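You operate a simulated robot arm through the tools that you are given. There is no shell and no other tool. Be economical: measure what you need, move in short steps, check, and stop when the job is done.

The job below is to be done with a simulated two-armed robot. You get a single attempt, and the scene is never put back.

JOB
On the long table, fold the purple scarf in half and then in half again.
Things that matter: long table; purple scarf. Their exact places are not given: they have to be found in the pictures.

Only the result counts: the job must be done as asked and must still hold three seconds after the hand-in. Knocking over, shifting, dropping, spilling or breaking anything else fails it. Flat cloth is picked up by pressing the open fingertips on it (5 to 10 N) and closing them slowly along it; thin cloth reads only 2 to 8 mm in the jaws.

ROBOT AND FRAMES
Two 7-joint arms with two-finger parallel grippers on one trunk, on a base that drives. Base frame: it is fixed to the floor where the robot stands at the start and does not move with it; the origin is under the middle of the robot, x ahead of it, y to its left, z up. Lengths are in m, angles in degrees, forces in N, time in s.
The left shoulder is at the start at [0.07, 0.163, 1.07], the right one opposite. Places, roughly: long table [0.7, -0.1, 0.8]; purple scarf [0.7, -0.2, 0.8]. Payload 3.43 kg a hand.
The tool frame of a hand sits at the grasp point between the pads (the TCP): z along the fingers, y along the line on which they close. The tips reach 0.034 m beyond it. Largest opening 0.128 m; finger width 0.024, thickness 0.012; the body of the gripper, 0.048 by 0.13 m, starts 0.096 m behind the TCP.
Orientation is that of the tool frame in the base frame, as a unit quaternion [x, y, z, w]. With the fingers straight down and closing along the base's y, the tool's x points along the base's -x, its y along +y and its z along -z.

CONTROLS
- The arms move only by the tool step_arm. It takes "left_deltas", "right_deltas" or both (then of equal length, played together; a hand with none holds still); each is a list of rows, each an object (a shift or turn left out is 0, a gripper value left out holds the last) with "dr": the turn, a rotation vector about the tool's x, y, z in degrees, a list of three; "translation": the shift along the tool's x, y, z in mm, a list of three; "jaw": the finger opening in mm, from 0 to 128. In form: [{"dr": [ax, ay, az], "translation": [tx, ty, tz], "jaw": jaw}, ...]. A call has 1 to 12 rows; each row shifts and turns the commanded pose from where the row before left it, along the tool's axes as they then stand. A row lasts 0.2 s, in which the tool goes at most 0.05 m and 8.6 degrees; a call with a longer step from one row to the next is refused whole, and so is a gripper value outside its range. A pose out of reach is approached as far as the arm can. The call stops where the force on the tool passes 40 N (or 10 N more than at its start, if that is more) or the arm is blocked; 0.2 s more then pass. Each finger travels about 0.153 m/s and halts on what it meets, pressing with about 27 N; the grip force reading is that of the motor and also rises with nothing between the fingers. The clock runs only during rows and for 0.2 s after the last one: add rows that do not move to give the fingers time. The reply holds the time, the measured pose of the TCP, the force on the tool along the base axes, the opening and the grip force, in the units named above and with some noise, with the torque about the TCP (base axes, N m) and any sound that the robot's microphone picked up, and new pictures: "pictures" is both (left out), scene, wrist or none (wrist: the cameras of the hands that moved).
- Cameras (640 x 400 px; columns grow to the right, rows downward): "scene" is now at [0.1251, 0.0023, 1.2858]; the picture's right is [-0.02, -1.00, -0.00], its down [-0.73, 0.02, -0.69] and it looks along [0.69, -0.02, -0.73] (base axes); focal length 271 px, centre (320, 200). "left" rides on the left gripper at [0.076, 0.011, -0.16] in its tool frame; the picture's right is [-0.15, 0.99, 0.00], its down [-0.88, -0.13, -0.46] and it looks along [-0.45, -0.07, 0.89] (tool axes); focal length 234 px, centre (320, 200). "right" rides on the right gripper at [0.076, -0.011, -0.16] in its tool frame; the picture's right is [0.15, 0.99, 0.00], its down [-0.88, 0.13, -0.46] and it looks along [-0.45, 0.07, 0.89] (tool axes); focal length 234 px, centre (320, 200).
- raise_lower(by): slides the trunk up (or, below 0, down) by that many m; the arms and the scene camera ride with it, the base frame stays. It gives what a move gives, with no picture.
- drive_base(legs): drives the robot by 1 to 6 legs, each [ahead, left, turn to the left] in m, m and degrees, along the robot's own axes; the way and the turn of a leg run together, so that a leg with both is an arc; at most 1.5 m and 180 degrees a leg. The arms and the cameras ride along, it lands a little off, and it stops where it bumps. It gives what a move gives, and a new picture of the scene camera.
- head_to(pan, tilt): turns the head with the scene camera to pan (to the left, within 86 degrees either way) and tilt (down, from -29 to 69), counted from straight ahead of the robot. It gives what a move gives, and a new picture of the scene camera.
- measure_at(camera, pixels): for up to 12 pixels [column, row] of the newest picture of that camera ("zoom" is the newest enlarged one), the place [x, y, z] in the base frame of the surface seen there, good to about 0.003 m, but the place of the scene camera against the robot may be out by one fixed shift of up to 0.012 m in any direction. No time passes.
- zoom(camera, box): a new picture of the part [left, top, right, bottom] of that camera's present view, enlarged. No time passes.
- close_job(): hands the job in; it is judged then, once.

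Work in short steps. Measure before you move; look again where a grasp or a placing could have gone wrong, and mend it. You have 80 turns and 260 pictures in all, those below and enlarged ones among them. Open the grippers and draw the arms clear of the work before you hand the job in, unless the task says otherwise; then end with one line.

The tools are called by a JSON object that holds its "method" and its "body". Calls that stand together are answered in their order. step_arm: Moves the arms, as the interface text tells. Its arguments: {"type":"object","properties":{"left_deltas":{"type":"array","items":{"type":"object","properties":{"dr":{"type":"array","items":{"type":"number"}},"translation":{"type":"array","items":{"type":"number"}},"jaw":{"type":"number"}}}},"right_deltas":{"type":"array","items":{"type":"object","properties":{"dr":{"type":"array","items":{"type":"number"}},"translation":{"type":"array","items":{"type":"number"}},"jaw":{"type":"number"}}}},"pictures":{"type":"string","enum":["both","scene","wrist","none"]}},"required":[]} The other tools are called the same way: raise_lower (by) slides the trunk up or down; drive_base (legs) drives the base; head_to (pan, tilt) turns the head that bears the scene camera; measure_at (camera, pixels) gives the place of the surface under pixels of a picture; zoom (camera, box) takes an enlarged picture of a part of a camera's view; close_job () hands the job in.

At the start:

```text
t: 0.0
left_tool_pos: [0.5881, 0.0772, 0.8994]
left_tool_rot: [-0.001, 1.0, 0.0, -0.001]
left_force: [0.8, -0.6, 0.4]
left_torque: [0.02, 0.0, 0.0]
left_width: 0.1283
left_grasp_force: 0.0
right_tool_pos: [0.5667, -0.4429, 0.9552]
right_tool_rot: [0.0, 1.0, 0.0, 0.001]
right_force: [0.9, -0.2, -0.5]
right_torque: [0.01, 0.04, 0.0]
right_width: 0.128
right_grasp_force: 0.0
trunk travel left (down, up): [-0.55, 0.39]
robot x, y, heading: [-0.0016, 0.0013, 0.2]
head pan, tilt: [-1.4, 46.5]
```

scene: 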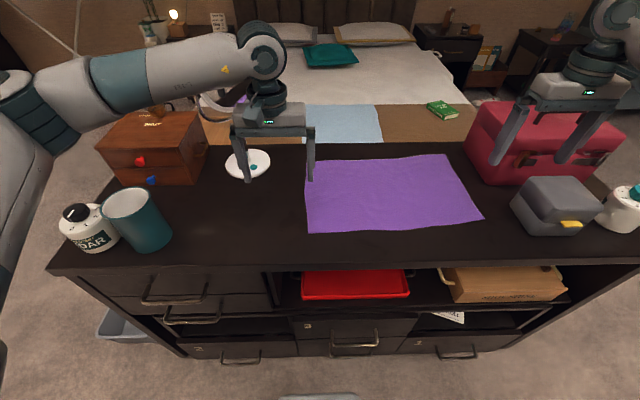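
right: 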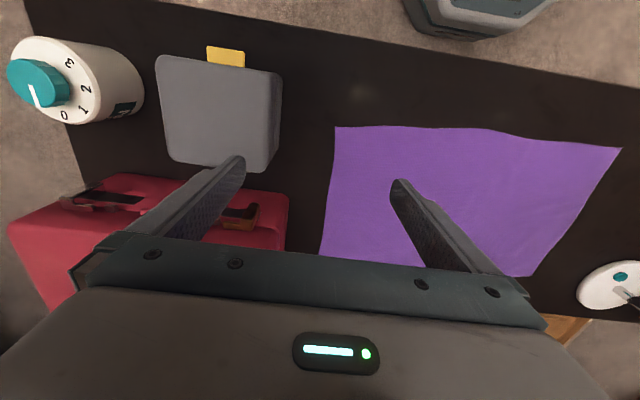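
left: 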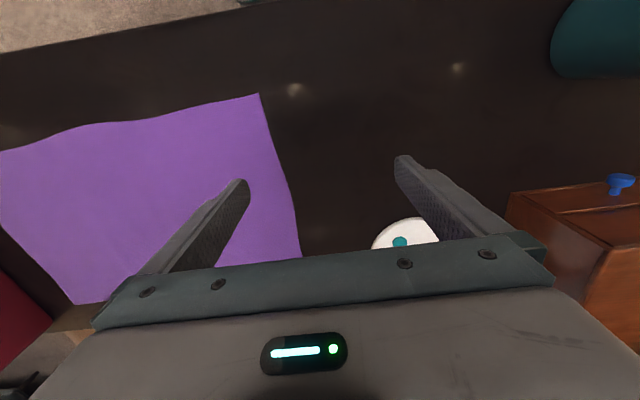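

The scarf is seen in the scene picture with corners near (309,232), (482,217), (446,155), (305,160). I measure these, and points around it.

{"method": "measure_at", "body": {"camera": "scene", "pixels": [[310, 230], [480, 216], [445, 156], [307, 161], [390, 190], [395, 226], [375, 158], [306, 195], [462, 184], [250, 160], [512, 205], [300, 250]]}}

{"method": "measure_at", "body": {"camera": "right", "pixels": [[337, 130], [615, 152], [323, 250], [500, 200]]}}

{"method": "measure_at", "body": {"camera": "left", "pixels": [[257, 98], [298, 250], [76, 300], [150, 180], [340, 180]]}}

```text
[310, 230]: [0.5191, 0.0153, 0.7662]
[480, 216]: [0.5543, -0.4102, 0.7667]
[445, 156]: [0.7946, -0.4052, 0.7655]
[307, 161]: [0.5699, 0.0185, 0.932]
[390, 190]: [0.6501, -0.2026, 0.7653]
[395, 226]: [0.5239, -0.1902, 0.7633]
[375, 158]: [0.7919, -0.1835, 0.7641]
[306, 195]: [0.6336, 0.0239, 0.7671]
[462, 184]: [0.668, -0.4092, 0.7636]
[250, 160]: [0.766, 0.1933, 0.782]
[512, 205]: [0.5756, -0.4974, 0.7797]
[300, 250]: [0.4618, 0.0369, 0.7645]
```

```text
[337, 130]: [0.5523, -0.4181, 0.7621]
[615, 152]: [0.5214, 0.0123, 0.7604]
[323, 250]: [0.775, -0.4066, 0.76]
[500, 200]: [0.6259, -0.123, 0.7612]
```

```text
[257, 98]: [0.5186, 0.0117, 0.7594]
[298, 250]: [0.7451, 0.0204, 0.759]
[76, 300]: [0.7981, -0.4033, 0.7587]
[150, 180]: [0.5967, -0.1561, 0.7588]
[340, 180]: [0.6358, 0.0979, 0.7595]
```

I move both hands toward the near corners, jaws narrowed, and measure the red case and grey box for clearance.

{"method": "measure_at", "body": {"camera": "scene", "pixels": [[468, 140], [485, 178], [482, 106], [500, 140], [530, 182], [515, 192], [570, 180], [530, 110], [255, 170], [125, 200]]}}

{"method": "step_arm", "body": {"left_deltas": [{"translation": [10, -20, 0], "jaw": 40}, {"translation": [10, -20, 0]}, {"translation": [15, -20, 20]}, {"translation": [15, -22, 30]}], "right_deltas": [{"translation": [0, 10, 20], "jaw": 40}, {"translation": [0, 10, 20]}, {"translation": [0, 15, 30]}, {"translation": [0, 13, 40]}]}}

```text
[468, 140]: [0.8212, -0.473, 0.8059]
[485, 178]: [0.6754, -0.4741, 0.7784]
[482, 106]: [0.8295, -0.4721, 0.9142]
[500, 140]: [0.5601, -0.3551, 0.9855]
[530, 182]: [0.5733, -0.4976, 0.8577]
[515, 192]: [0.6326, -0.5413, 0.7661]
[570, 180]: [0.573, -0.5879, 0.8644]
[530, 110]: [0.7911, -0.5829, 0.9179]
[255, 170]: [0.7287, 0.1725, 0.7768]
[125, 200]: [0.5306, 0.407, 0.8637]
```

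```text
t: 1.0
left_tool_pos: [0.5406, -0.0052, 0.8483]
left_tool_rot: [-0.001, 1.0, 0.0, 0.0]
left_force: [0.5, -0.4, 0.0]
left_torque: [0.01, 0.0, 0.01]
left_width: 0.0398
left_grasp_force: 0.1
right_tool_pos: [0.567, -0.3928, 0.8456]
right_tool_rot: [0.0, 1.0, 0.001, -0.001]
right_force: [-0.6, 0.1, -1.0]
right_torque: [-0.02, 0.03, 0.02]
right_width: 0.04
right_grasp_force: 0.1
trunk travel left (down, up): [-0.55, 0.39]
robot x, y, heading: [0.0002, 0.0003, 0.2]
head pan, tilt: [-1.4, 46.5]
```

scene: 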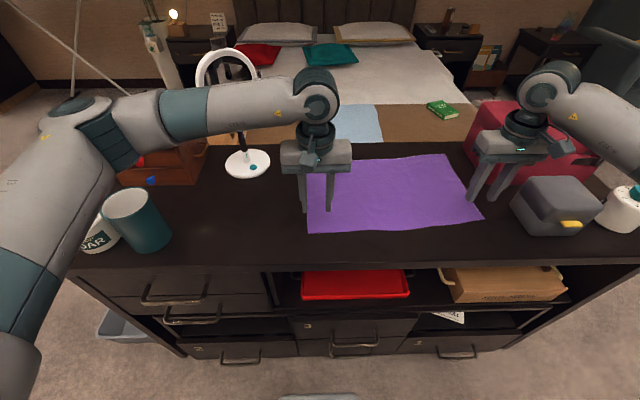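
right: 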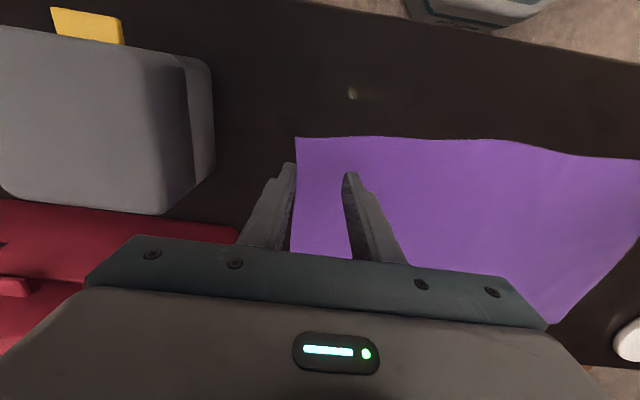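
left: 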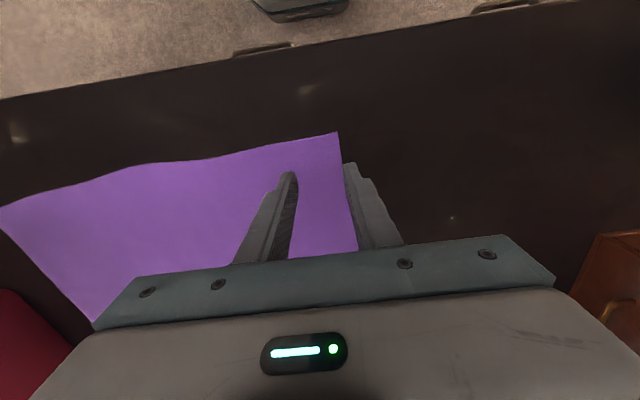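

Both near corners are visible (left view (338,133), right view (297,138)). I shift inward so that both fingers are on the cloth, and go down to just above it.

{"method": "step_arm", "body": {"left_deltas": [{"translation": [7, -25, 0], "jaw": 32}, {"translation": [0, 0, 25]}, {"translation": [0, 0, 20]}, {}], "right_deltas": [{"translation": [0, 15, 0], "jaw": 32}, {"translation": [0, 0, 22]}, {"translation": [0, 0, 20]}, {}], "pictures": "wrist"}}

```text
t: 2.0
left_tool_pos: [0.5303, -0.0275, 0.803]
left_tool_rot: [-0.001, 1.0, 0.0, 0.0]
left_force: [-0.5, -0.1, -0.3]
left_torque: [-0.03, -0.02, 0.0]
left_width: 0.0322
left_grasp_force: 0.2
right_tool_pos: [0.5667, -0.3769, 0.804]
right_tool_rot: [0.0, 1.0, -0.001, 0.0]
right_force: [0.0, 0.9, -0.6]
right_torque: [0.01, -0.01, -0.01]
right_width: 0.0317
right_grasp_force: 0.1
trunk travel left (down, up): [-0.55, 0.39]
robot x, y, heading: [0.0019, -0.0033, -0.1]
head pan, tilt: [-1.4, 46.5]
```

right: 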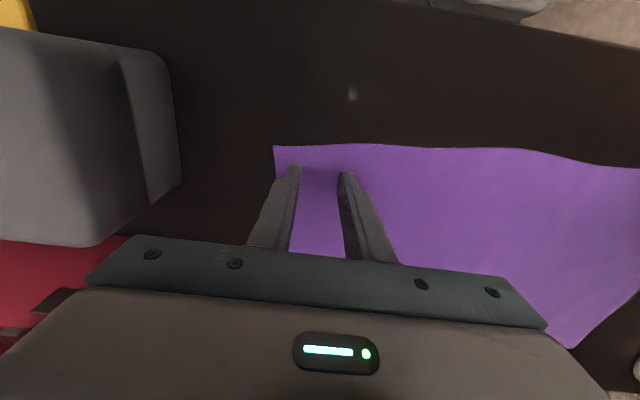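
left: 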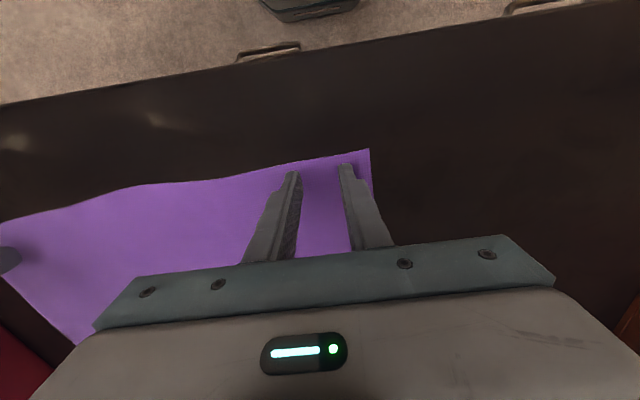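

Both finger pairs stand over the cloth near the corners. I now lower in small steps to find contact.

{"method": "step_arm", "body": {"left_deltas": [{"translation": [0, 0, 3]}, {"translation": [0, 0, 3]}, {"translation": [0, 0, 2]}, {}], "right_deltas": [{"translation": [0, 0, 4]}, {"translation": [0, 0, 3]}, {"translation": [0, 0, 2]}, {}], "pictures": "none"}}

```text
t: 3.0
left_tool_pos: [0.5312, -0.029, 0.7957]
left_tool_rot: [0.0, 1.0, 0.0, 0.0]
left_force: [0.0, -0.9, 0.0]
left_torque: [0.0, 0.02, 0.02]
left_width: 0.0321
left_grasp_force: 0.1
right_tool_pos: [0.5665, -0.3776, 0.7942]
right_tool_rot: [0.001, 1.0, -0.001, 0.0]
right_force: [-0.2, -0.2, -0.2]
right_torque: [0.0, 0.01, 0.01]
right_width: 0.0317
right_grasp_force: 0.0
trunk travel left (down, up): [-0.55, 0.39]
robot x, y, heading: [-0.0001, 0.0006, -0.1]
head pan, tilt: [-1.4, 46.5]
```

No contact yet; a little lower.

{"method": "step_arm", "body": {"left_deltas": [{"translation": [0, 0, 1.5]}, {"translation": [0, 0, 1]}, {}], "right_deltas": [{"translation": [0, 0, 1]}, {"translation": [0, 0, 1]}, {}], "pictures": "none"}}

```text
t: 3.8
left_tool_pos: [0.53, -0.0305, 0.7957]
left_tool_rot: [0.0, 1.0, -0.001, 0.001]
left_force: [4.2, -0.3, 18.2]
left_torque: [0.11, -0.01, -0.05]
left_width: 0.0318
left_grasp_force: 0.1
right_tool_pos: [0.5662, -0.3799, 0.7955]
right_tool_rot: [0.0, 1.0, 0.0, 0.002]
right_force: [1.0, 0.1, 7.7]
right_torque: [-0.07, -0.03, -0.01]
right_width: 0.0317
right_grasp_force: 0.1
trunk travel left (down, up): [-0.55, 0.39]
robot x, y, heading: [0.0013, -0.0042, 0.1]
head pan, tilt: [-1.4, 46.5]
```

Left presses 18 N, right 7.7 N. I ease the left off 0.8 mm and close both slowly.

{"method": "step_arm", "body": {"left_deltas": [{"translation": [0, 0, -0.8]}, {"jaw": 28}, {"jaw": 24}, {"jaw": 20}, {"jaw": 16}, {"jaw": 12}, {"jaw": 8}, {"jaw": 4}, {"jaw": 0}, {}, {}], "right_deltas": [{}, {"jaw": 28}, {"jaw": 24}, {"jaw": 20}, {"jaw": 16}, {"jaw": 12}, {"jaw": 8}, {"jaw": 4}, {"jaw": 0}, {}, {}], "pictures": "wrist"}}

```text
t: 6.2
left_tool_pos: [0.5281, -0.029, 0.7955]
left_tool_rot: [0.0, 1.0, 0.0, 0.001]
left_force: [0.5, -6.3, 17.8]
left_torque: [-0.2, 0.14, -0.01]
left_width: 0.0019
left_grasp_force: 27.2
right_tool_pos: [0.5649, -0.379, 0.7953]
right_tool_rot: [0.0, 1.0, 0.0, 0.001]
right_force: [-0.8, 5.4, 13.0]
right_torque: [0.15, 0.14, -0.01]
right_width: 0.002
right_grasp_force: 27.5
trunk travel left (down, up): [-0.55, 0.39]
robot x, y, heading: [-0.0003, -0.0023, 0.2]
head pan, tilt: [-1.4, 46.5]
```

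right: 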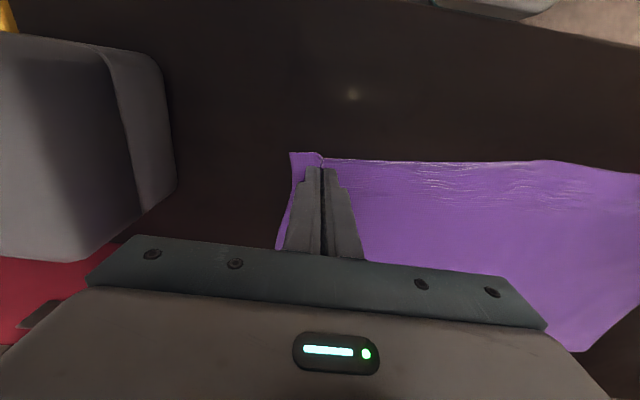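
left: 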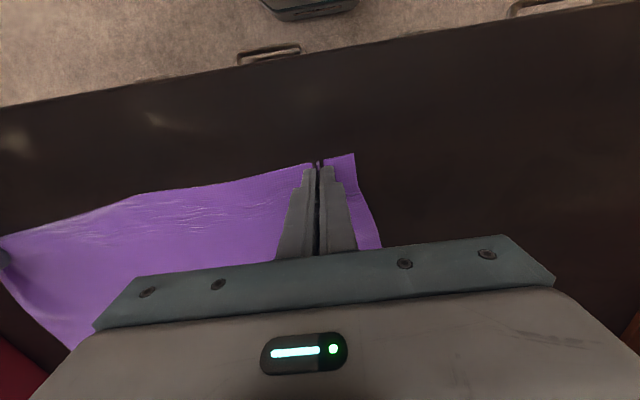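

Both grip cloth (2 mm, 27 N). I lift 40 mm and check.

{"method": "step_arm", "body": {"left_deltas": [{"translation": [-5, 0, -10]}, {"translation": [-5, 0, -15]}, {"translation": [-5, 0, -20]}, {}], "right_deltas": [{"translation": [-5, 0, -10]}, {"translation": [-5, 0, -15]}, {"translation": [-5, 0, -20]}, {}]}}

```text
t: 7.2
left_tool_pos: [0.5451, -0.0301, 0.8379]
left_tool_rot: [0.0, 1.0, 0.0, 0.0]
left_force: [0.7, -4.3, 0.0]
left_torque: [-0.22, -0.03, -0.03]
left_width: 0.0019
left_grasp_force: 26.9
right_tool_pos: [0.58, -0.3791, 0.8372]
right_tool_rot: [0.0, 1.0, 0.0, 0.0]
right_force: [0.0, 4.5, -0.5]
right_torque: [0.16, 0.02, 0.02]
right_width: 0.0018
right_grasp_force: 27.2
trunk travel left (down, up): [-0.55, 0.39]
robot x, y, heading: [-0.0001, -0.0006, 0.2]
head pan, tilt: [-1.4, 46.5]
```

scene: 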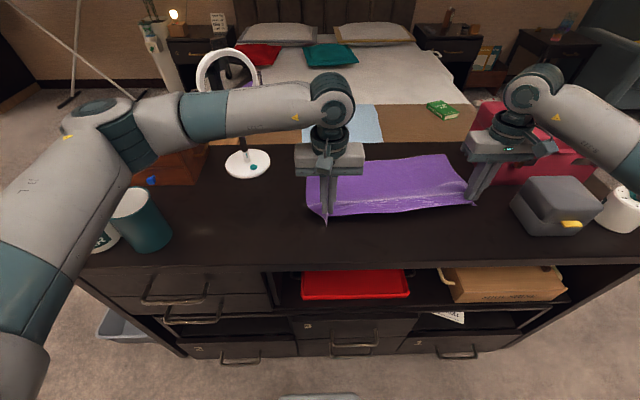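
right: 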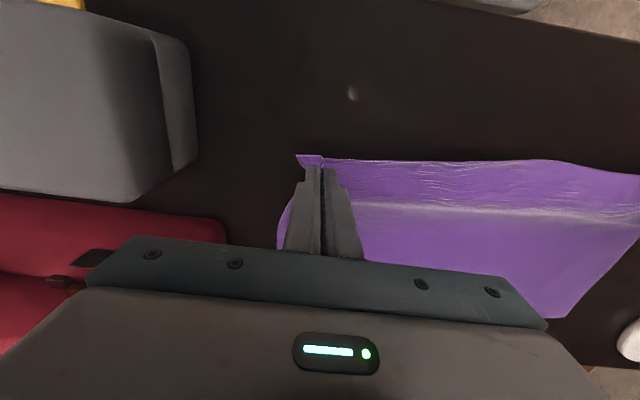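
left: 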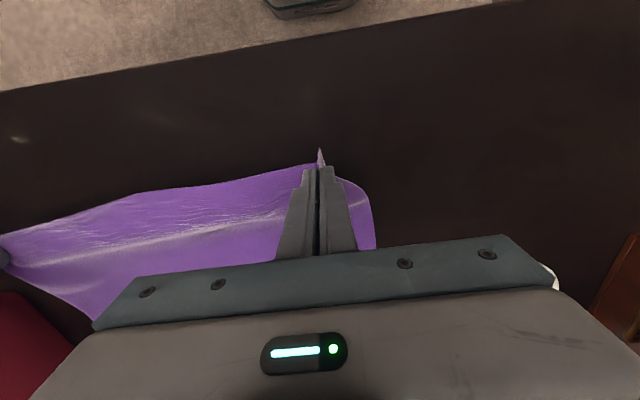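

Grip held, but fingers closing along y would leave the hem doubled back after the fold; a pinch closing across the edge folds cleaner. I lay it back and release to regrasp with the hands turned 90°.

{"method": "step_arm", "body": {"left_deltas": [{"translation": [5, 0, 20]}, {"translation": [5, 0, 13]}, {"translation": [5, 0, 7]}, {"jaw": 10}, {"jaw": 20}, {"jaw": 32}, {}, {"translation": [0, 0, -30]}, {"translation": [0, 0, -30]}, {}], "right_deltas": [{"translation": [5, 0, 20]}, {"translation": [5, 0, 13]}, {"translation": [5, 0, 7]}, {"jaw": 10}, {"jaw": 20}, {"jaw": 32}, {}, {"translation": [0, 0, -30]}, {"translation": [0, 0, -30]}, {}]}}

```text
t: 9.4
left_tool_pos: [0.5295, -0.0297, 0.8568]
left_tool_rot: [0.001, 1.0, 0.0, 0.0]
left_force: [-0.2, -0.5, 0.4]
left_torque: [0.01, 0.02, 0.04]
left_width: 0.0316
left_grasp_force: 0.1
right_tool_pos: [0.5647, -0.3793, 0.8583]
right_tool_rot: [0.0, 1.0, -0.001, 0.0]
right_force: [-0.1, 0.3, -0.8]
right_torque: [-0.03, -0.01, -0.02]
right_width: 0.0322
right_grasp_force: 0.1
trunk travel left (down, up): [-0.55, 0.39]
robot x, y, heading: [0.0015, -0.0011, 0.1]
head pan, tilt: [-1.4, 46.5]
```

scene: 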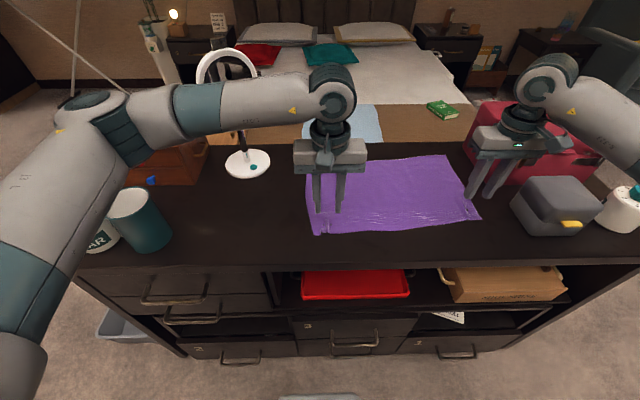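
right: 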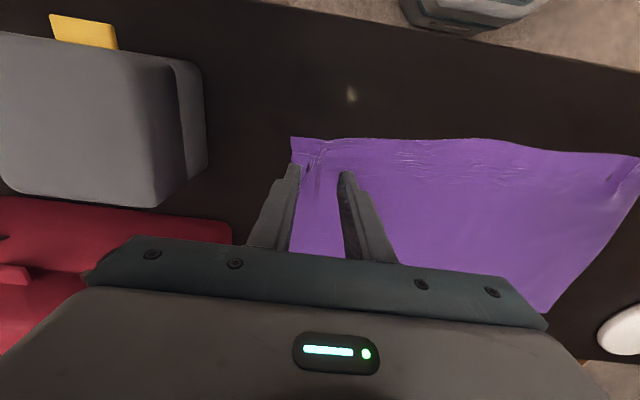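
left: 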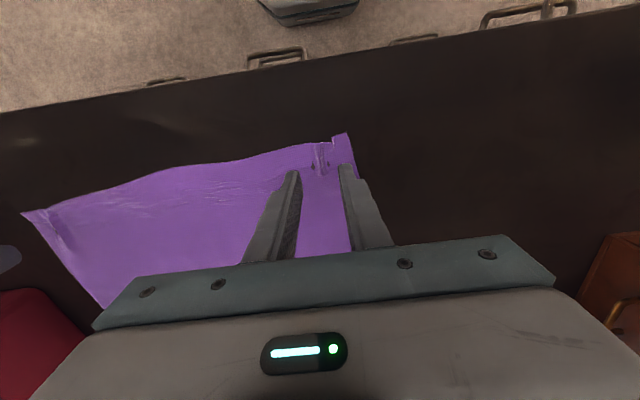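

Creases are slight. I turn the left tool +90° and the right −90° about its own z so the fingers close across the near edge.

{"method": "step_arm", "body": {"left_deltas": [{"dr": [0, 0, 8.5]}, {"dr": [0, 0, 8.5]}, {"dr": [0, 0, 8.5]}, {"dr": [0, 0, 8.5]}, {"dr": [0, 0, 8.5]}, {"dr": [0, 0, 8.5]}, {"dr": [0, 0, 8.5]}, {"dr": [0, 0, 8.5]}, {"dr": [0, 0, 8.5]}, {"dr": [0, 0, 8.5]}, {"dr": [0, 0, 5]}, {}], "right_deltas": [{"dr": [0, 0, -8.5]}, {"dr": [0, 0, -8.5]}, {"dr": [0, 0, -8.5]}, {"dr": [0, 0, -8.5]}, {"dr": [0, 0, -8.5]}, {"dr": [0, 0, -8.5]}, {"dr": [0, 0, -8.5]}, {"dr": [0, 0, -8.5]}, {"dr": [0, 0, -8.5]}, {"dr": [0, 0, -8.5]}, {"dr": [0, 0, -5]}, {}]}}

```text
t: 12.0
left_tool_pos: [0.531, -0.0293, 0.8592]
left_tool_rot: [0.655, 0.756, 0.0, 0.0]
left_force: [-0.3, 0.7, -0.2]
left_torque: [0.02, 0.05, -0.02]
left_width: 0.032
left_grasp_force: 0.1
left hand out of reach, approached as far as the arm can: row 10
right_tool_pos: [0.5481, -0.3763, 0.8529]
right_tool_rot: [-0.342, 0.94, -0.001, 0.001]
right_force: [0.6, -0.9, -0.3]
right_torque: [-0.03, 0.02, 0.02]
right_width: 0.0318
right_grasp_force: 0.0
right hand out of reach, approached as far as the arm can: row 5, 6, 7, 8, 9, 10, 11
trunk travel left (down, up): [-0.55, 0.39]
robot x, y, heading: [-0.0021, 0.0003, -0.3]
head pan, tilt: [-1.4, 46.5]
```

scene: 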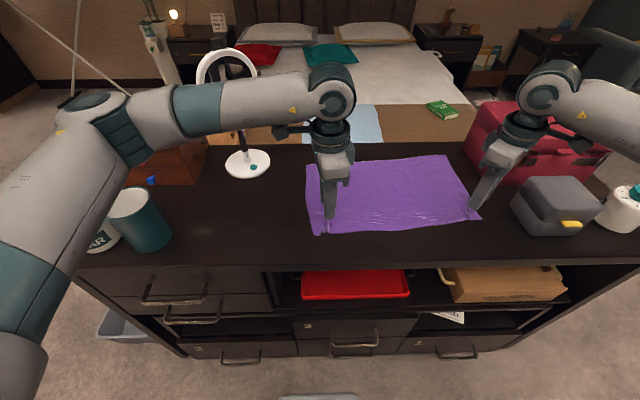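
right: 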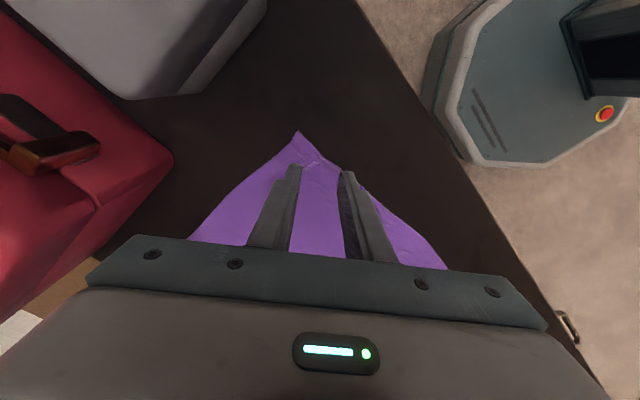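
left: 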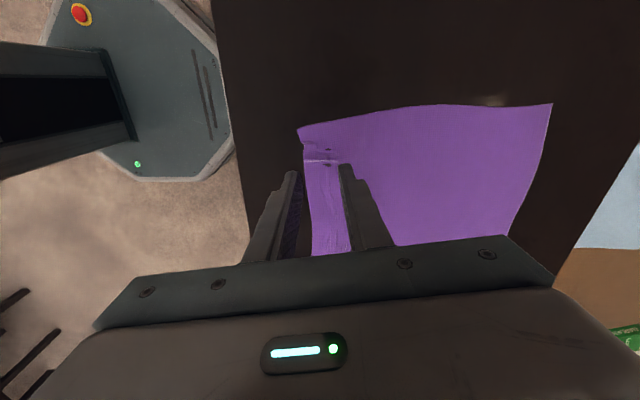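

Left reached ~82° (enough); right stuck at −40°. I turn the right the other way.

{"method": "step_arm", "body": {"right_deltas": [{"dr": [0, 0, 8.5]}, {"dr": [0, 0, 8.5]}, {"dr": [0, 0, 8.5]}, {"dr": [0, 0, 8.5]}, {"dr": [0, 0, 8.5]}, {"dr": [0, 0, 8.5]}, {"dr": [0, 0, 8.5]}, {"dr": [0, 0, 8.5]}, {"dr": [0, 0, 8.5]}, {"dr": [0, 0, 8.5]}, {"dr": [0, 0, 8.5]}, {}], "pictures": "none"}}

```text
t: 14.6
left_tool_pos: [0.5306, -0.0297, 0.8597]
left_tool_rot: [0.654, 0.756, 0.0, 0.0]
left_force: [0.1, -0.2, 0.3]
left_torque: [0.0, 0.0, 0.03]
left_width: 0.0319
left_grasp_force: 0.2
right_tool_pos: [0.5484, -0.3769, 0.852]
right_tool_rot: [0.45, 0.893, 0.0, 0.002]
right_force: [-0.2, 0.0, 0.4]
right_torque: [0.02, -0.03, 0.0]
right_width: 0.0321
right_grasp_force: 0.0
trunk travel left (down, up): [-0.55, 0.39]
robot x, y, heading: [-0.0004, -0.0038, -0.0]
head pan, tilt: [-1.4, 46.5]
```

Now at +53°; I continue another 34°.

{"method": "step_arm", "body": {"right_deltas": [{"dr": [0, 0, 8.5]}, {"dr": [0, 0, 8.5]}, {"dr": [0, 0, 8.5]}, {"dr": [0, 0, 8.5]}, {}]}}

```text
t: 15.8
left_tool_pos: [0.5311, -0.0278, 0.8602]
left_tool_rot: [0.655, 0.756, -0.001, 0.0]
left_force: [1.1, -0.5, 0.7]
left_torque: [0.03, 0.01, -0.01]
left_width: 0.032
left_grasp_force: 0.1
right_tool_pos: [0.5496, -0.3769, 0.8515]
right_tool_rot: [0.692, 0.722, 0.002, 0.002]
right_force: [-0.4, -1.3, 0.4]
right_torque: [-0.03, 0.02, 0.03]
right_width: 0.0322
right_grasp_force: 0.1
trunk travel left (down, up): [-0.55, 0.39]
robot x, y, heading: [-0.0039, -0.0037, -0.3]
head pan, tilt: [-1.4, 46.5]
```

scene: 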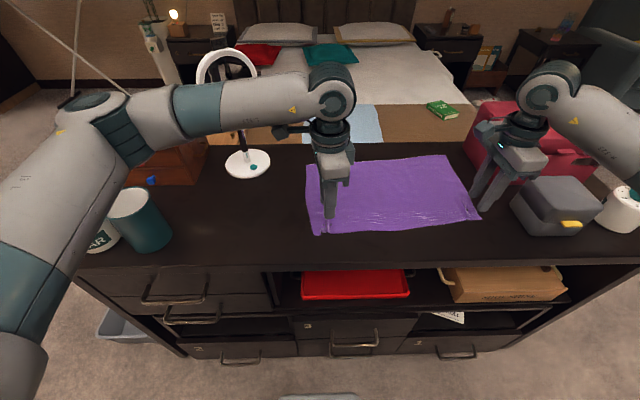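
right: 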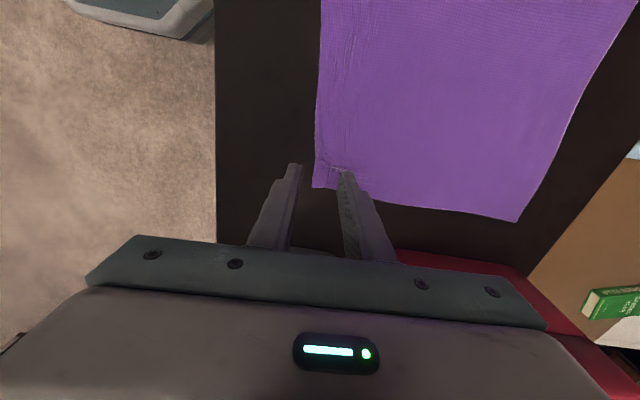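

I measure the near edge and corners in both wrist views.

{"method": "measure_at", "body": {"camera": "right", "pixels": [[320, 120], [318, 160], [316, 185], [330, 188], [515, 220], [625, 8], [322, 30]]}}

{"method": "measure_at", "body": {"camera": "left", "pixels": [[300, 131], [306, 170], [313, 230], [315, 248], [548, 106], [508, 232], [430, 108]]}}

{"method": "measure_at", "body": {"camera": "scene", "pixels": [[314, 232], [309, 174], [478, 216], [445, 157]]}}

```text
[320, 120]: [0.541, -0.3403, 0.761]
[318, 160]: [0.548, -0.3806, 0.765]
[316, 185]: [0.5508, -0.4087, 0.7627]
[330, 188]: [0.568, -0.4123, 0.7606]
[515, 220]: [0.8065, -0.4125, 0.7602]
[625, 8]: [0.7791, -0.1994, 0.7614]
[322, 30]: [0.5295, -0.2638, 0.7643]
```

```text
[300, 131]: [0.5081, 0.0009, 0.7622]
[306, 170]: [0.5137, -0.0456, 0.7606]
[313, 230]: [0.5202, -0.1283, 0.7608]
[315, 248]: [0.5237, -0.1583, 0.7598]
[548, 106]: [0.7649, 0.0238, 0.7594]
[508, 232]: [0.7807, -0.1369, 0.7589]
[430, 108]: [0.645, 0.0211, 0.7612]
```

```text
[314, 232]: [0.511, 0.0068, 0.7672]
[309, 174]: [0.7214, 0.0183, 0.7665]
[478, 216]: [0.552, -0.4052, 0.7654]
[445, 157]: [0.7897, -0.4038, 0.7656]
```

Near corners are at (0.508,0.001) and (0.551,−0.409), far ones near (0.768,0.024) and (0.803,−0.41). I put each hand astride the near edge and descend to just above the table.

{"method": "step_arm", "body": {"left_deltas": [{"translation": [9.8, -11.7, 0]}, {"translation": [0, 0, 30]}, {"translation": [0, 0, 27]}, {}], "right_deltas": [{"translation": [-11.3, 7, 0]}, {"translation": [0, 0, 25]}, {"translation": [0, 0, 24]}, {}], "pictures": "wrist"}}

```text
t: 16.8
left_tool_pos: [0.532, -0.0288, 0.8591]
left_tool_rot: [0.655, 0.756, 0.0, 0.0]
left_force: [0.1, 0.1, -0.3]
left_torque: [-0.01, -0.01, -0.01]
left_width: 0.0322
left_grasp_force: 0.1
left hand out of reach, approached as far as the arm can: row 1, 2, 3
right_tool_pos: [0.5557, -0.3904, 0.8016]
right_tool_rot: [0.69, 0.723, 0.0, 0.002]
right_force: [-0.3, 0.2, 0.3]
right_torque: [-0.03, 0.02, 0.02]
right_width: 0.0318
right_grasp_force: 0.0
trunk travel left (down, up): [-0.55, 0.39]
robot x, y, heading: [-0.0014, -0.0014, -0.3]
head pan, tilt: [-1.4, 46.5]
```

right: 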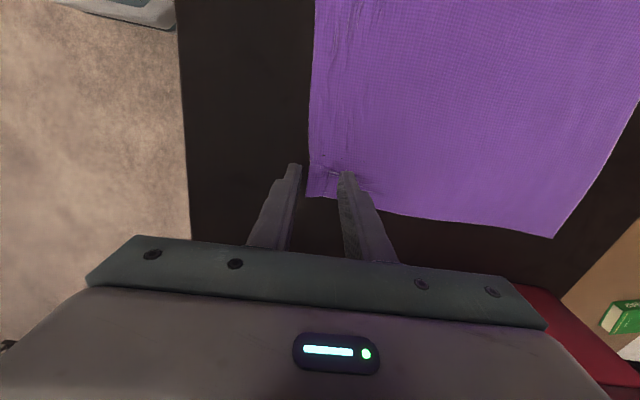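
left: 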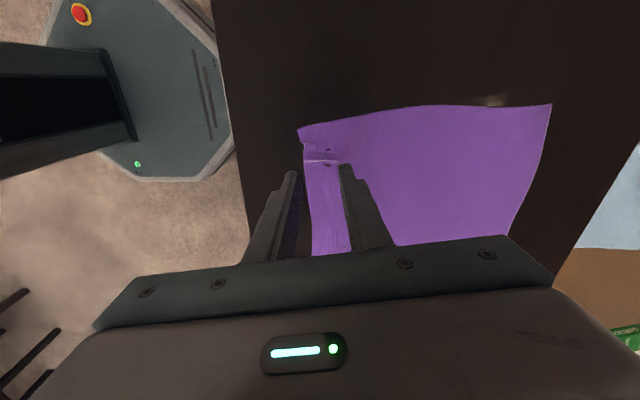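

The left is at a joint limit in this sense; the mirror of the right is −90°, so I turn the left back the other way (20 rows), in two calls.

{"method": "step_arm", "body": {"left_deltas": [{"dr": [0, 0, -8.5]}, {"dr": [0, 0, -8.5]}, {"dr": [0, 0, -8.5]}, {"dr": [0, 0, -8.5]}, {"dr": [0, 0, -8.5]}, {"dr": [0, 0, -8.5]}, {"dr": [0, 0, -8.5]}, {"dr": [0, 0, -8.5]}, {"dr": [0, 0, -8.5]}, {"dr": [0, 0, -8.5]}, {"dr": [0, 0, -8.5]}, {}], "pictures": "none"}}

{"method": "step_arm", "body": {"left_deltas": [{"dr": [0, 0, -8.5]}, {"dr": [0, 0, -8.5]}, {"dr": [0, 0, -8.5]}, {"dr": [0, 0, -8.5]}, {"dr": [0, 0, -8.5]}, {"dr": [0, 0, -8.5]}, {"dr": [0, 0, -8.5]}, {"dr": [0, 0, -8.5]}, {"dr": [0, 0, -8.5]}, {}], "pictures": "wrist"}}

```text
t: 19.4
left_tool_pos: [0.5315, -0.0286, 0.8599]
left_tool_rot: [-0.082, 0.997, 0.0, 0.0]
left_force: [-0.3, -0.7, -0.4]
left_torque: [0.01, 0.0, -0.01]
left_width: 0.032
left_grasp_force: 0.0
right_tool_pos: [0.5557, -0.3893, 0.8001]
right_tool_rot: [0.691, 0.723, 0.001, 0.002]
right_force: [0.4, -0.1, -0.1]
right_torque: [0.0, -0.02, 0.0]
right_width: 0.0319
right_grasp_force: 0.0
trunk travel left (down, up): [-0.55, 0.39]
robot x, y, heading: [-0.0008, -0.001, 0.2]
head pan, tilt: [-1.4, 46.5]
```

```text
t: 21.6
left_tool_pos: [0.5303, -0.0289, 0.8592]
left_tool_rot: [-0.68, 0.733, 0.0, 0.0]
left_force: [0.4, -1.2, -0.4]
left_torque: [-0.01, -0.01, -0.01]
left_width: 0.0319
left_grasp_force: 0.2
right_tool_pos: [0.5567, -0.3893, 0.8027]
right_tool_rot: [0.691, 0.723, 0.001, 0.002]
right_force: [0.1, 0.3, -0.8]
right_torque: [0.0, -0.07, 0.01]
right_width: 0.0323
right_grasp_force: 0.0
trunk travel left (down, up): [-0.55, 0.39]
robot x, y, heading: [-0.0003, 0.0008, 0.0]
head pan, tilt: [-1.4, 46.5]
```

left: 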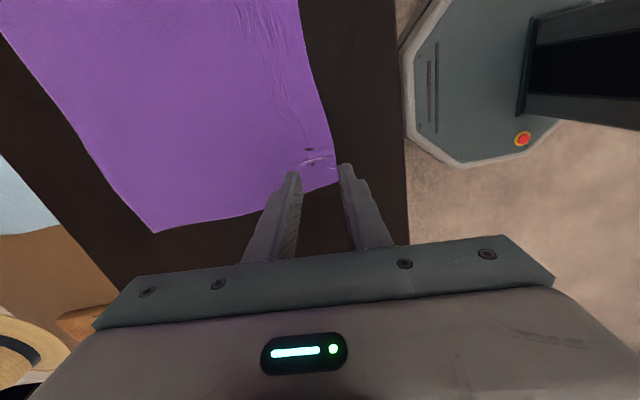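

Left now −86°. I shift it astride the edge and descend; the right stays just above.

{"method": "step_arm", "body": {"left_deltas": [{"translation": [-7.5, 12.3, 0]}, {"translation": [0, 0, 30]}, {"translation": [0, 0, 27]}, {}], "pictures": "wrist"}}

{"method": "measure_at", "body": {"camera": "left", "pixels": [[336, 180], [328, 130], [157, 229]]}}

```text
t: 22.6
left_tool_pos: [0.5155, -0.0187, 0.8024]
left_tool_rot: [-0.68, 0.733, 0.0, 0.0]
left_force: [-0.8, 0.8, 0.2]
left_torque: [-0.01, 0.01, 0.03]
left_width: 0.0319
left_grasp_force: 0.2
right_tool_pos: [0.5546, -0.389, 0.7999]
right_tool_rot: [0.691, 0.723, 0.001, 0.002]
right_force: [0.6, -0.9, -0.4]
right_torque: [-0.01, -0.01, 0.02]
right_width: 0.0321
right_grasp_force: 0.1
trunk travel left (down, up): [-0.55, 0.39]
robot x, y, heading: [-0.0028, 0.0008, 0.3]
head pan, tilt: [-1.4, 46.5]
```

left: 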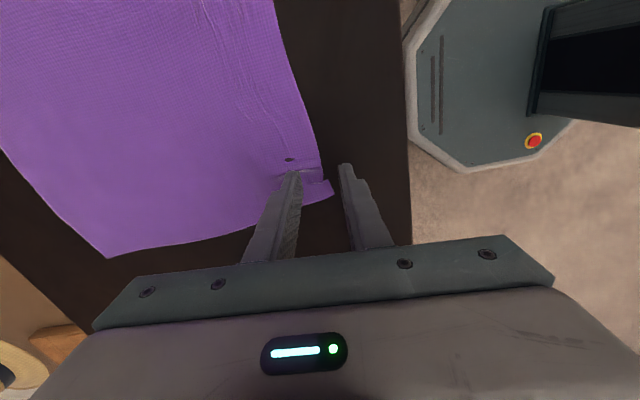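

```text
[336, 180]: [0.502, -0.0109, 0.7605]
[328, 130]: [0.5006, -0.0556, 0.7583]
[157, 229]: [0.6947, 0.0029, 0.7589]
```

In the left view the edge (≈(315,170)) runs midway between the fingers; I shift it 7 mm further on the cloth, then both descend to contact.

{"method": "step_arm", "body": {"left_deltas": [{"translation": [0, -7, 0]}, {"translation": [0, 0, 4]}, {"translation": [0, 0, 2]}, {"translation": [0, 0, 1.3]}, {}], "right_deltas": [{}, {"translation": [0, 0, 3]}, {"translation": [0, 0, 2]}, {"translation": [0, 0, 1]}, {}], "pictures": "wrist"}}

```text
t: 23.8
left_tool_pos: [0.5245, -0.0211, 0.7957]
left_tool_rot: [-0.68, 0.733, 0.0, 0.0]
left_force: [0.2, -0.8, 1.5]
left_torque: [0.0, -0.01, -0.01]
left_width: 0.0321
left_grasp_force: 0.1
right_tool_pos: [0.557, -0.388, 0.7958]
right_tool_rot: [0.69, 0.723, 0.001, 0.001]
right_force: [-0.3, 0.4, 0.4]
right_torque: [-0.01, 0.01, 0.01]
right_width: 0.0323
right_grasp_force: 0.0
trunk travel left (down, up): [-0.55, 0.39]
robot x, y, heading: [0.0044, 0.0019, 0.3]
head pan, tilt: [-1.4, 46.5]
```

right: 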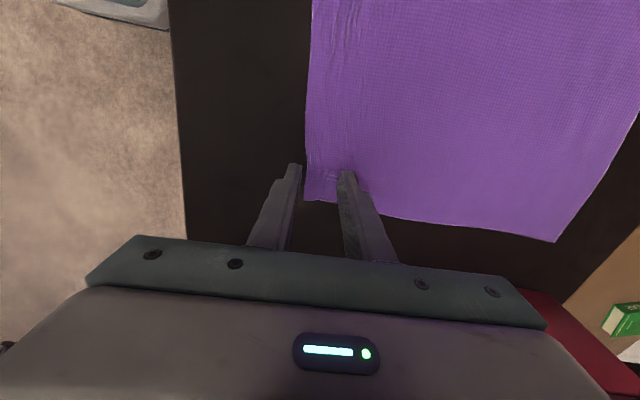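
left: 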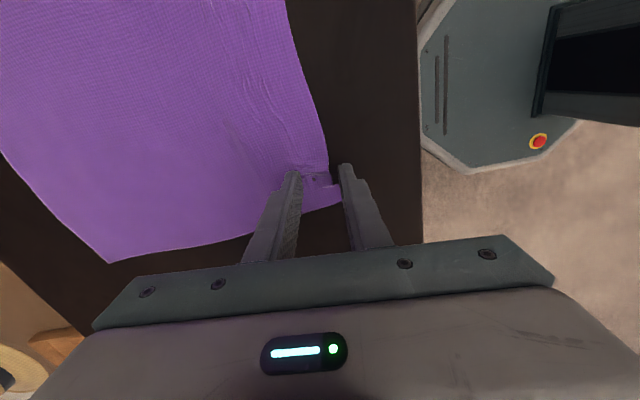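

Good placement; I press slightly and close slowly.

{"method": "step_arm", "body": {"left_deltas": [{"translation": [0, 0, 0.9]}, {}, {"jaw": 28}, {"jaw": 24}, {"jaw": 20}, {"jaw": 16}, {"jaw": 12}, {"jaw": 8}, {"jaw": 4}, {"jaw": 0}, {}, {}], "right_deltas": [{"translation": [0, 0, 1.5]}, {}, {"jaw": 28}, {"jaw": 24}, {"jaw": 20}, {"jaw": 16}, {"jaw": 12}, {"jaw": 8}, {"jaw": 4}, {"jaw": 0}, {}, {}], "pictures": "wrist"}}

```text
t: 26.4
left_tool_pos: [0.5235, -0.0213, 0.7948]
left_tool_rot: [-0.68, 0.733, -0.001, 0.0]
left_force: [0.8, -0.7, 8.7]
left_torque: [-0.02, -0.12, -0.01]
left_width: 0.0021
left_grasp_force: 26.9
right_tool_pos: [0.5555, -0.388, 0.7937]
right_tool_rot: [0.691, 0.722, 0.001, 0.002]
right_force: [0.2, 0.7, 1.2]
right_torque: [-0.03, 0.0, 0.02]
right_width: 0.0018
right_grasp_force: 26.9
trunk travel left (down, up): [-0.55, 0.39]
robot x, y, heading: [0.0005, 0.0025, -0.1]
head pan, tilt: [-1.4, 46.5]
```

right: 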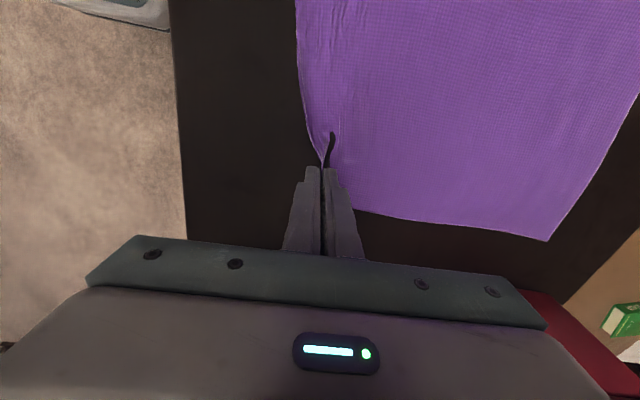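
left: 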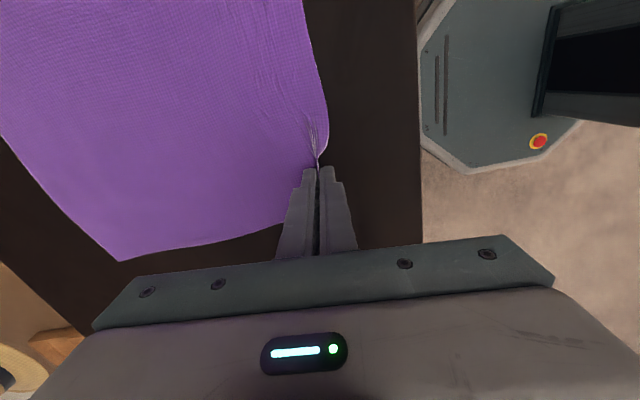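

Both hold the edge (2 mm). I lift in an arc for the first half of the fold and check.

{"method": "step_arm", "body": {"left_deltas": [{"translation": [-1.8, -3.7, -29.8]}, {"translation": [-2.3, -11.1, -27.7]}, {"translation": [-2.7, -17.6, -23.8]}, {"translation": [-3.1, -23, -18.3]}, {"translation": [-3.4, -26.9, -11.4]}, {"translation": [-3.5, -28.8, -4]}, {}], "right_deltas": [{"translation": [-0.2, 3.8, -29.8]}, {"translation": [-0.5, 11.2, -27.7]}, {"translation": [-0.8, 17.8, -23.8]}, {"translation": [-1.1, 23.2, -18.3]}, {"translation": [-1.3, 27, -11.4]}, {"translation": [-1.4, 29, -4]}, {}]}}

```text
t: 28.0
left_tool_pos: [0.636, -0.0117, 0.9104]
left_tool_rot: [-0.68, 0.733, -0.001, 0.0]
left_force: [-0.3, -0.3, 0.4]
left_torque: [0.0, -0.03, 0.01]
left_width: 0.0017
left_grasp_force: 27.0
right_tool_pos: [0.6671, -0.3862, 0.9114]
right_tool_rot: [0.691, 0.723, -0.001, 0.001]
right_force: [0.6, 1.0, -1.0]
right_torque: [0.03, -0.02, 0.03]
right_width: 0.0018
right_grasp_force: 26.7
trunk travel left (down, up): [-0.55, 0.39]
robot x, y, heading: [-0.0001, 0.0007, -0.1]
head pan, tilt: [-1.4, 46.5]
```

scene: 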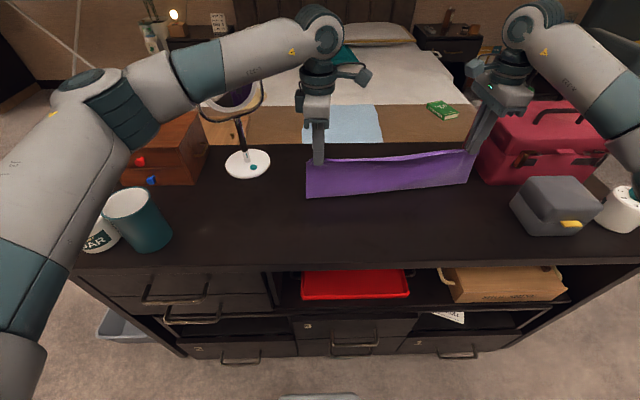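
right: 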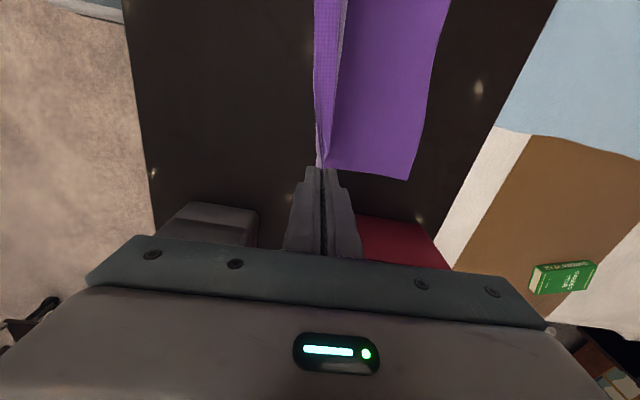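
left: 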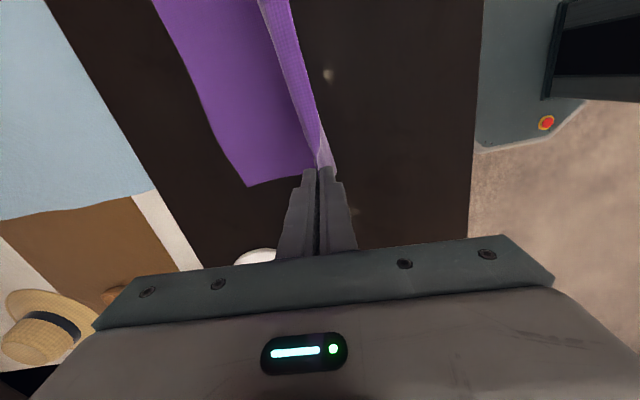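

Beautiful vertical half. I re-measure the far corners for the landing.

{"method": "measure_at", "body": {"camera": "right", "pixels": [[404, 175], [428, 80], [440, 20]]}}

{"method": "measure_at", "body": {"camera": "left", "pixels": [[250, 182], [210, 110], [300, 170], [165, 20]]}}

{"method": "measure_at", "body": {"camera": "scene", "pixels": [[310, 196], [478, 186], [390, 193], [380, 157]]}}

```text
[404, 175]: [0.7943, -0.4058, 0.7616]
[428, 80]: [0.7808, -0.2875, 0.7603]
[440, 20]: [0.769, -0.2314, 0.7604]
```

```text
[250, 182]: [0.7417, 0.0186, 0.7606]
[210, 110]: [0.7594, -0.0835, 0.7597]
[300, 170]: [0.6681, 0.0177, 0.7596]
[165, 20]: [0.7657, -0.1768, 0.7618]
```

```text
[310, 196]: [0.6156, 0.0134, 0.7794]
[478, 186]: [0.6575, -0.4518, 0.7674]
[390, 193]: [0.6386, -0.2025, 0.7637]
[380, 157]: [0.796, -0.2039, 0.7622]
```

Far edge is at x≈0.752 (left) to 0.797 (right). I carry on the second half of the arc, landing with the tips ~22 mm short of it.

{"method": "step_arm", "body": {"left_deltas": [{"translation": [-3.3, -26.1, 4]}, {"translation": [-3.1, -24.3, 11.4]}, {"translation": [-2.9, -20.8, 18.3]}, {"translation": [-2.6, -16, 23.8]}, {"translation": [-2.1, -10, 27.7]}, {"translation": [-1.7, -3.3, 24]}, {}], "right_deltas": [{"translation": [-1.3, 28.5, 4]}, {"translation": [-1.2, 26.5, 11.4]}, {"translation": [-1, 22.7, 18.3]}, {"translation": [-0.8, 17.5, 23.8]}, {"translation": [-0.5, 11, 27.7]}, {"translation": [-0.2, 3.7, 24]}, {}]}}

```text
t: 29.6
left_tool_pos: [0.7373, -0.0047, 0.8009]
left_tool_rot: [-0.68, 0.734, 0.0, 0.0]
left_force: [1.0, -5.2, -0.3]
left_torque: [-0.14, -0.03, 0.03]
left_width: 0.002
left_grasp_force: 27.0
right_tool_pos: [0.7781, -0.3875, 0.802]
right_tool_rot: [0.691, 0.723, 0.0, 0.002]
right_force: [-0.6, 5.8, 0.2]
right_torque: [0.15, -0.01, -0.01]
right_width: 0.0018
right_grasp_force: 27.3
trunk travel left (down, up): [-0.55, 0.39]
robot x, y, heading: [0.0007, 0.0019, -0.0]
head pan, tilt: [-1.4, 46.5]
```

scene: 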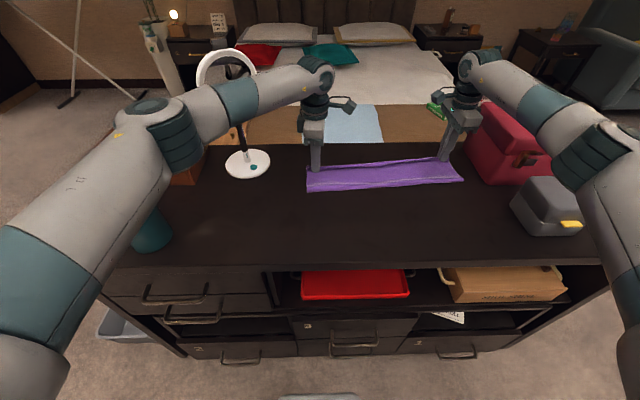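
right: 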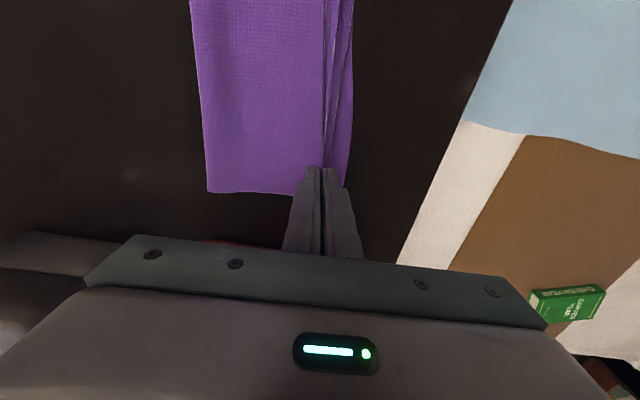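
left: 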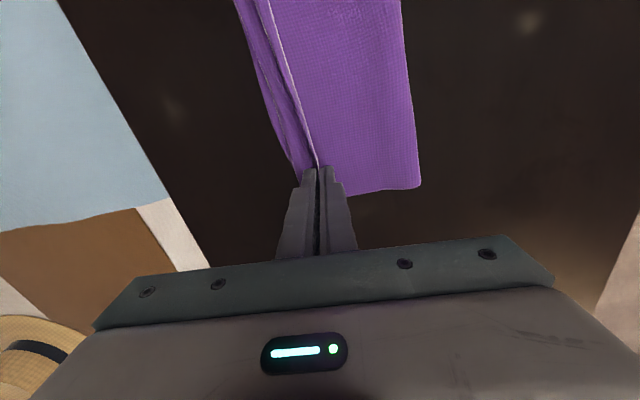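

Landed nicely with ~22 mm of the lower layer showing beyond the fingers. I relax the sideways pull a little, lower 3 mm, open slowly and rise.

{"method": "step_arm", "body": {"left_deltas": [{"translation": [2, 0, 3]}, {"jaw": 6}, {"jaw": 12}, {"jaw": 20}, {"jaw": 30}, {}, {"translation": [0, 0, -15]}, {"translation": [0, 0, -25]}, {"translation": [0, 0, -40]}, {}], "right_deltas": [{"translation": [2, 0, 3]}, {"jaw": 6}, {"jaw": 12}, {"jaw": 20}, {"jaw": 30}, {}, {"translation": [0, 0, -15]}, {"translation": [0, 0, -25]}, {"translation": [0, 0, -40]}, {}]}}

```text
t: 31.8
left_tool_pos: [0.7408, -0.0083, 0.8764]
left_tool_rot: [-0.68, 0.733, 0.001, 0.0]
left_force: [-0.5, 0.0, -1.1]
left_torque: [0.0, 0.04, 0.03]
left_width: 0.0298
left_grasp_force: 0.1
right_tool_pos: [0.7798, -0.3854, 0.879]
right_tool_rot: [0.69, 0.723, 0.0, 0.002]
right_force: [0.5, -0.5, -0.5]
right_torque: [-0.01, 0.0, -0.03]
right_width: 0.03
right_grasp_force: 0.0
trunk travel left (down, up): [-0.55, 0.39]
robot x, y, heading: [-0.0, -0.0022, 0.3]
head pan, tilt: [-1.4, 46.5]
```

scene: 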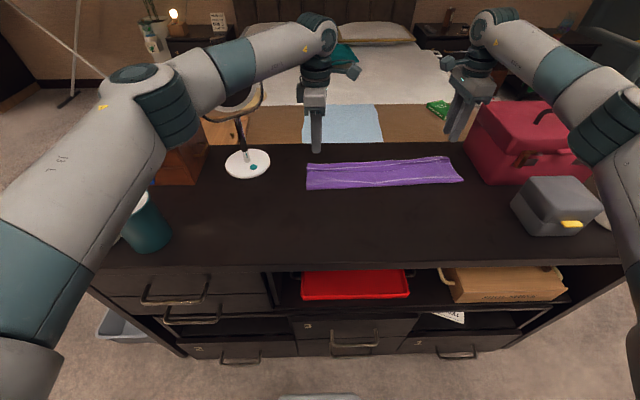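
right: 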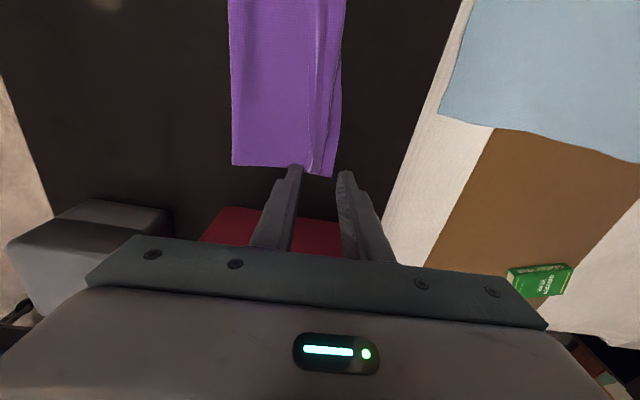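
left: 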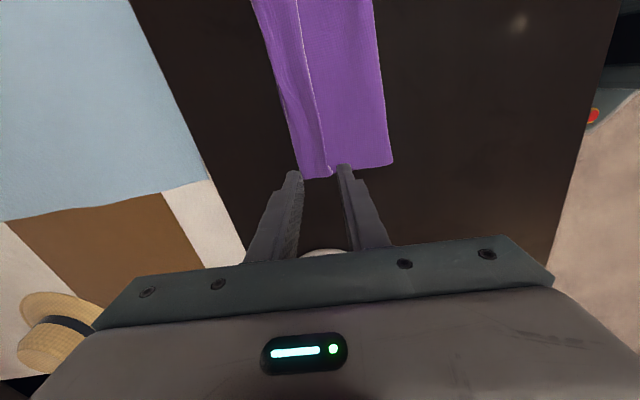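

I look closer at the folded strip.

{"method": "zoom", "body": {"camera": "scene", "box": [290, 140, 480, 200]}}

{"method": "zoom", "body": {"camera": "left", "box": [230, 0, 420, 190]}}

{"method": "zoom", "body": {"camera": "right", "box": [210, 0, 400, 190]}}

```text
3.37 times, centred on (385, 170) of scene
```

zoom: 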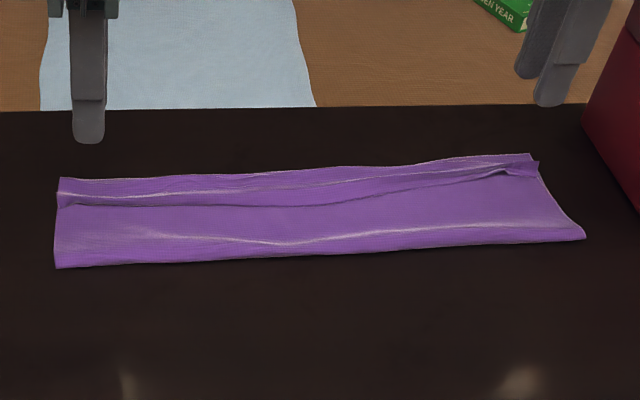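

```text
2.11 times, centred on (325, 95) of left
```

zoom: 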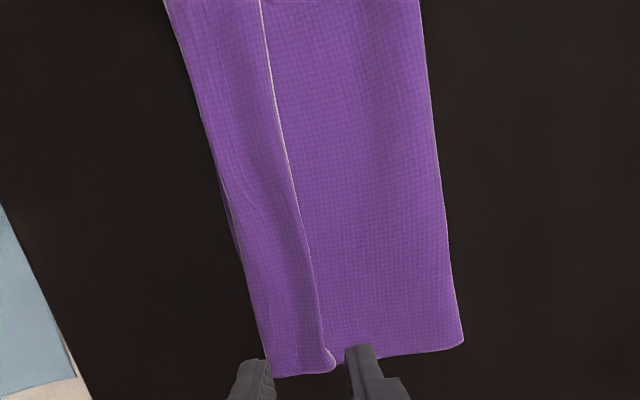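

```text
2.11 times, centred on (305, 95) of right
```

zoom: 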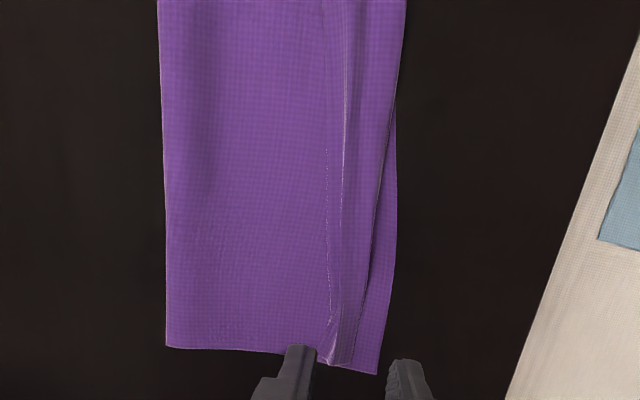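

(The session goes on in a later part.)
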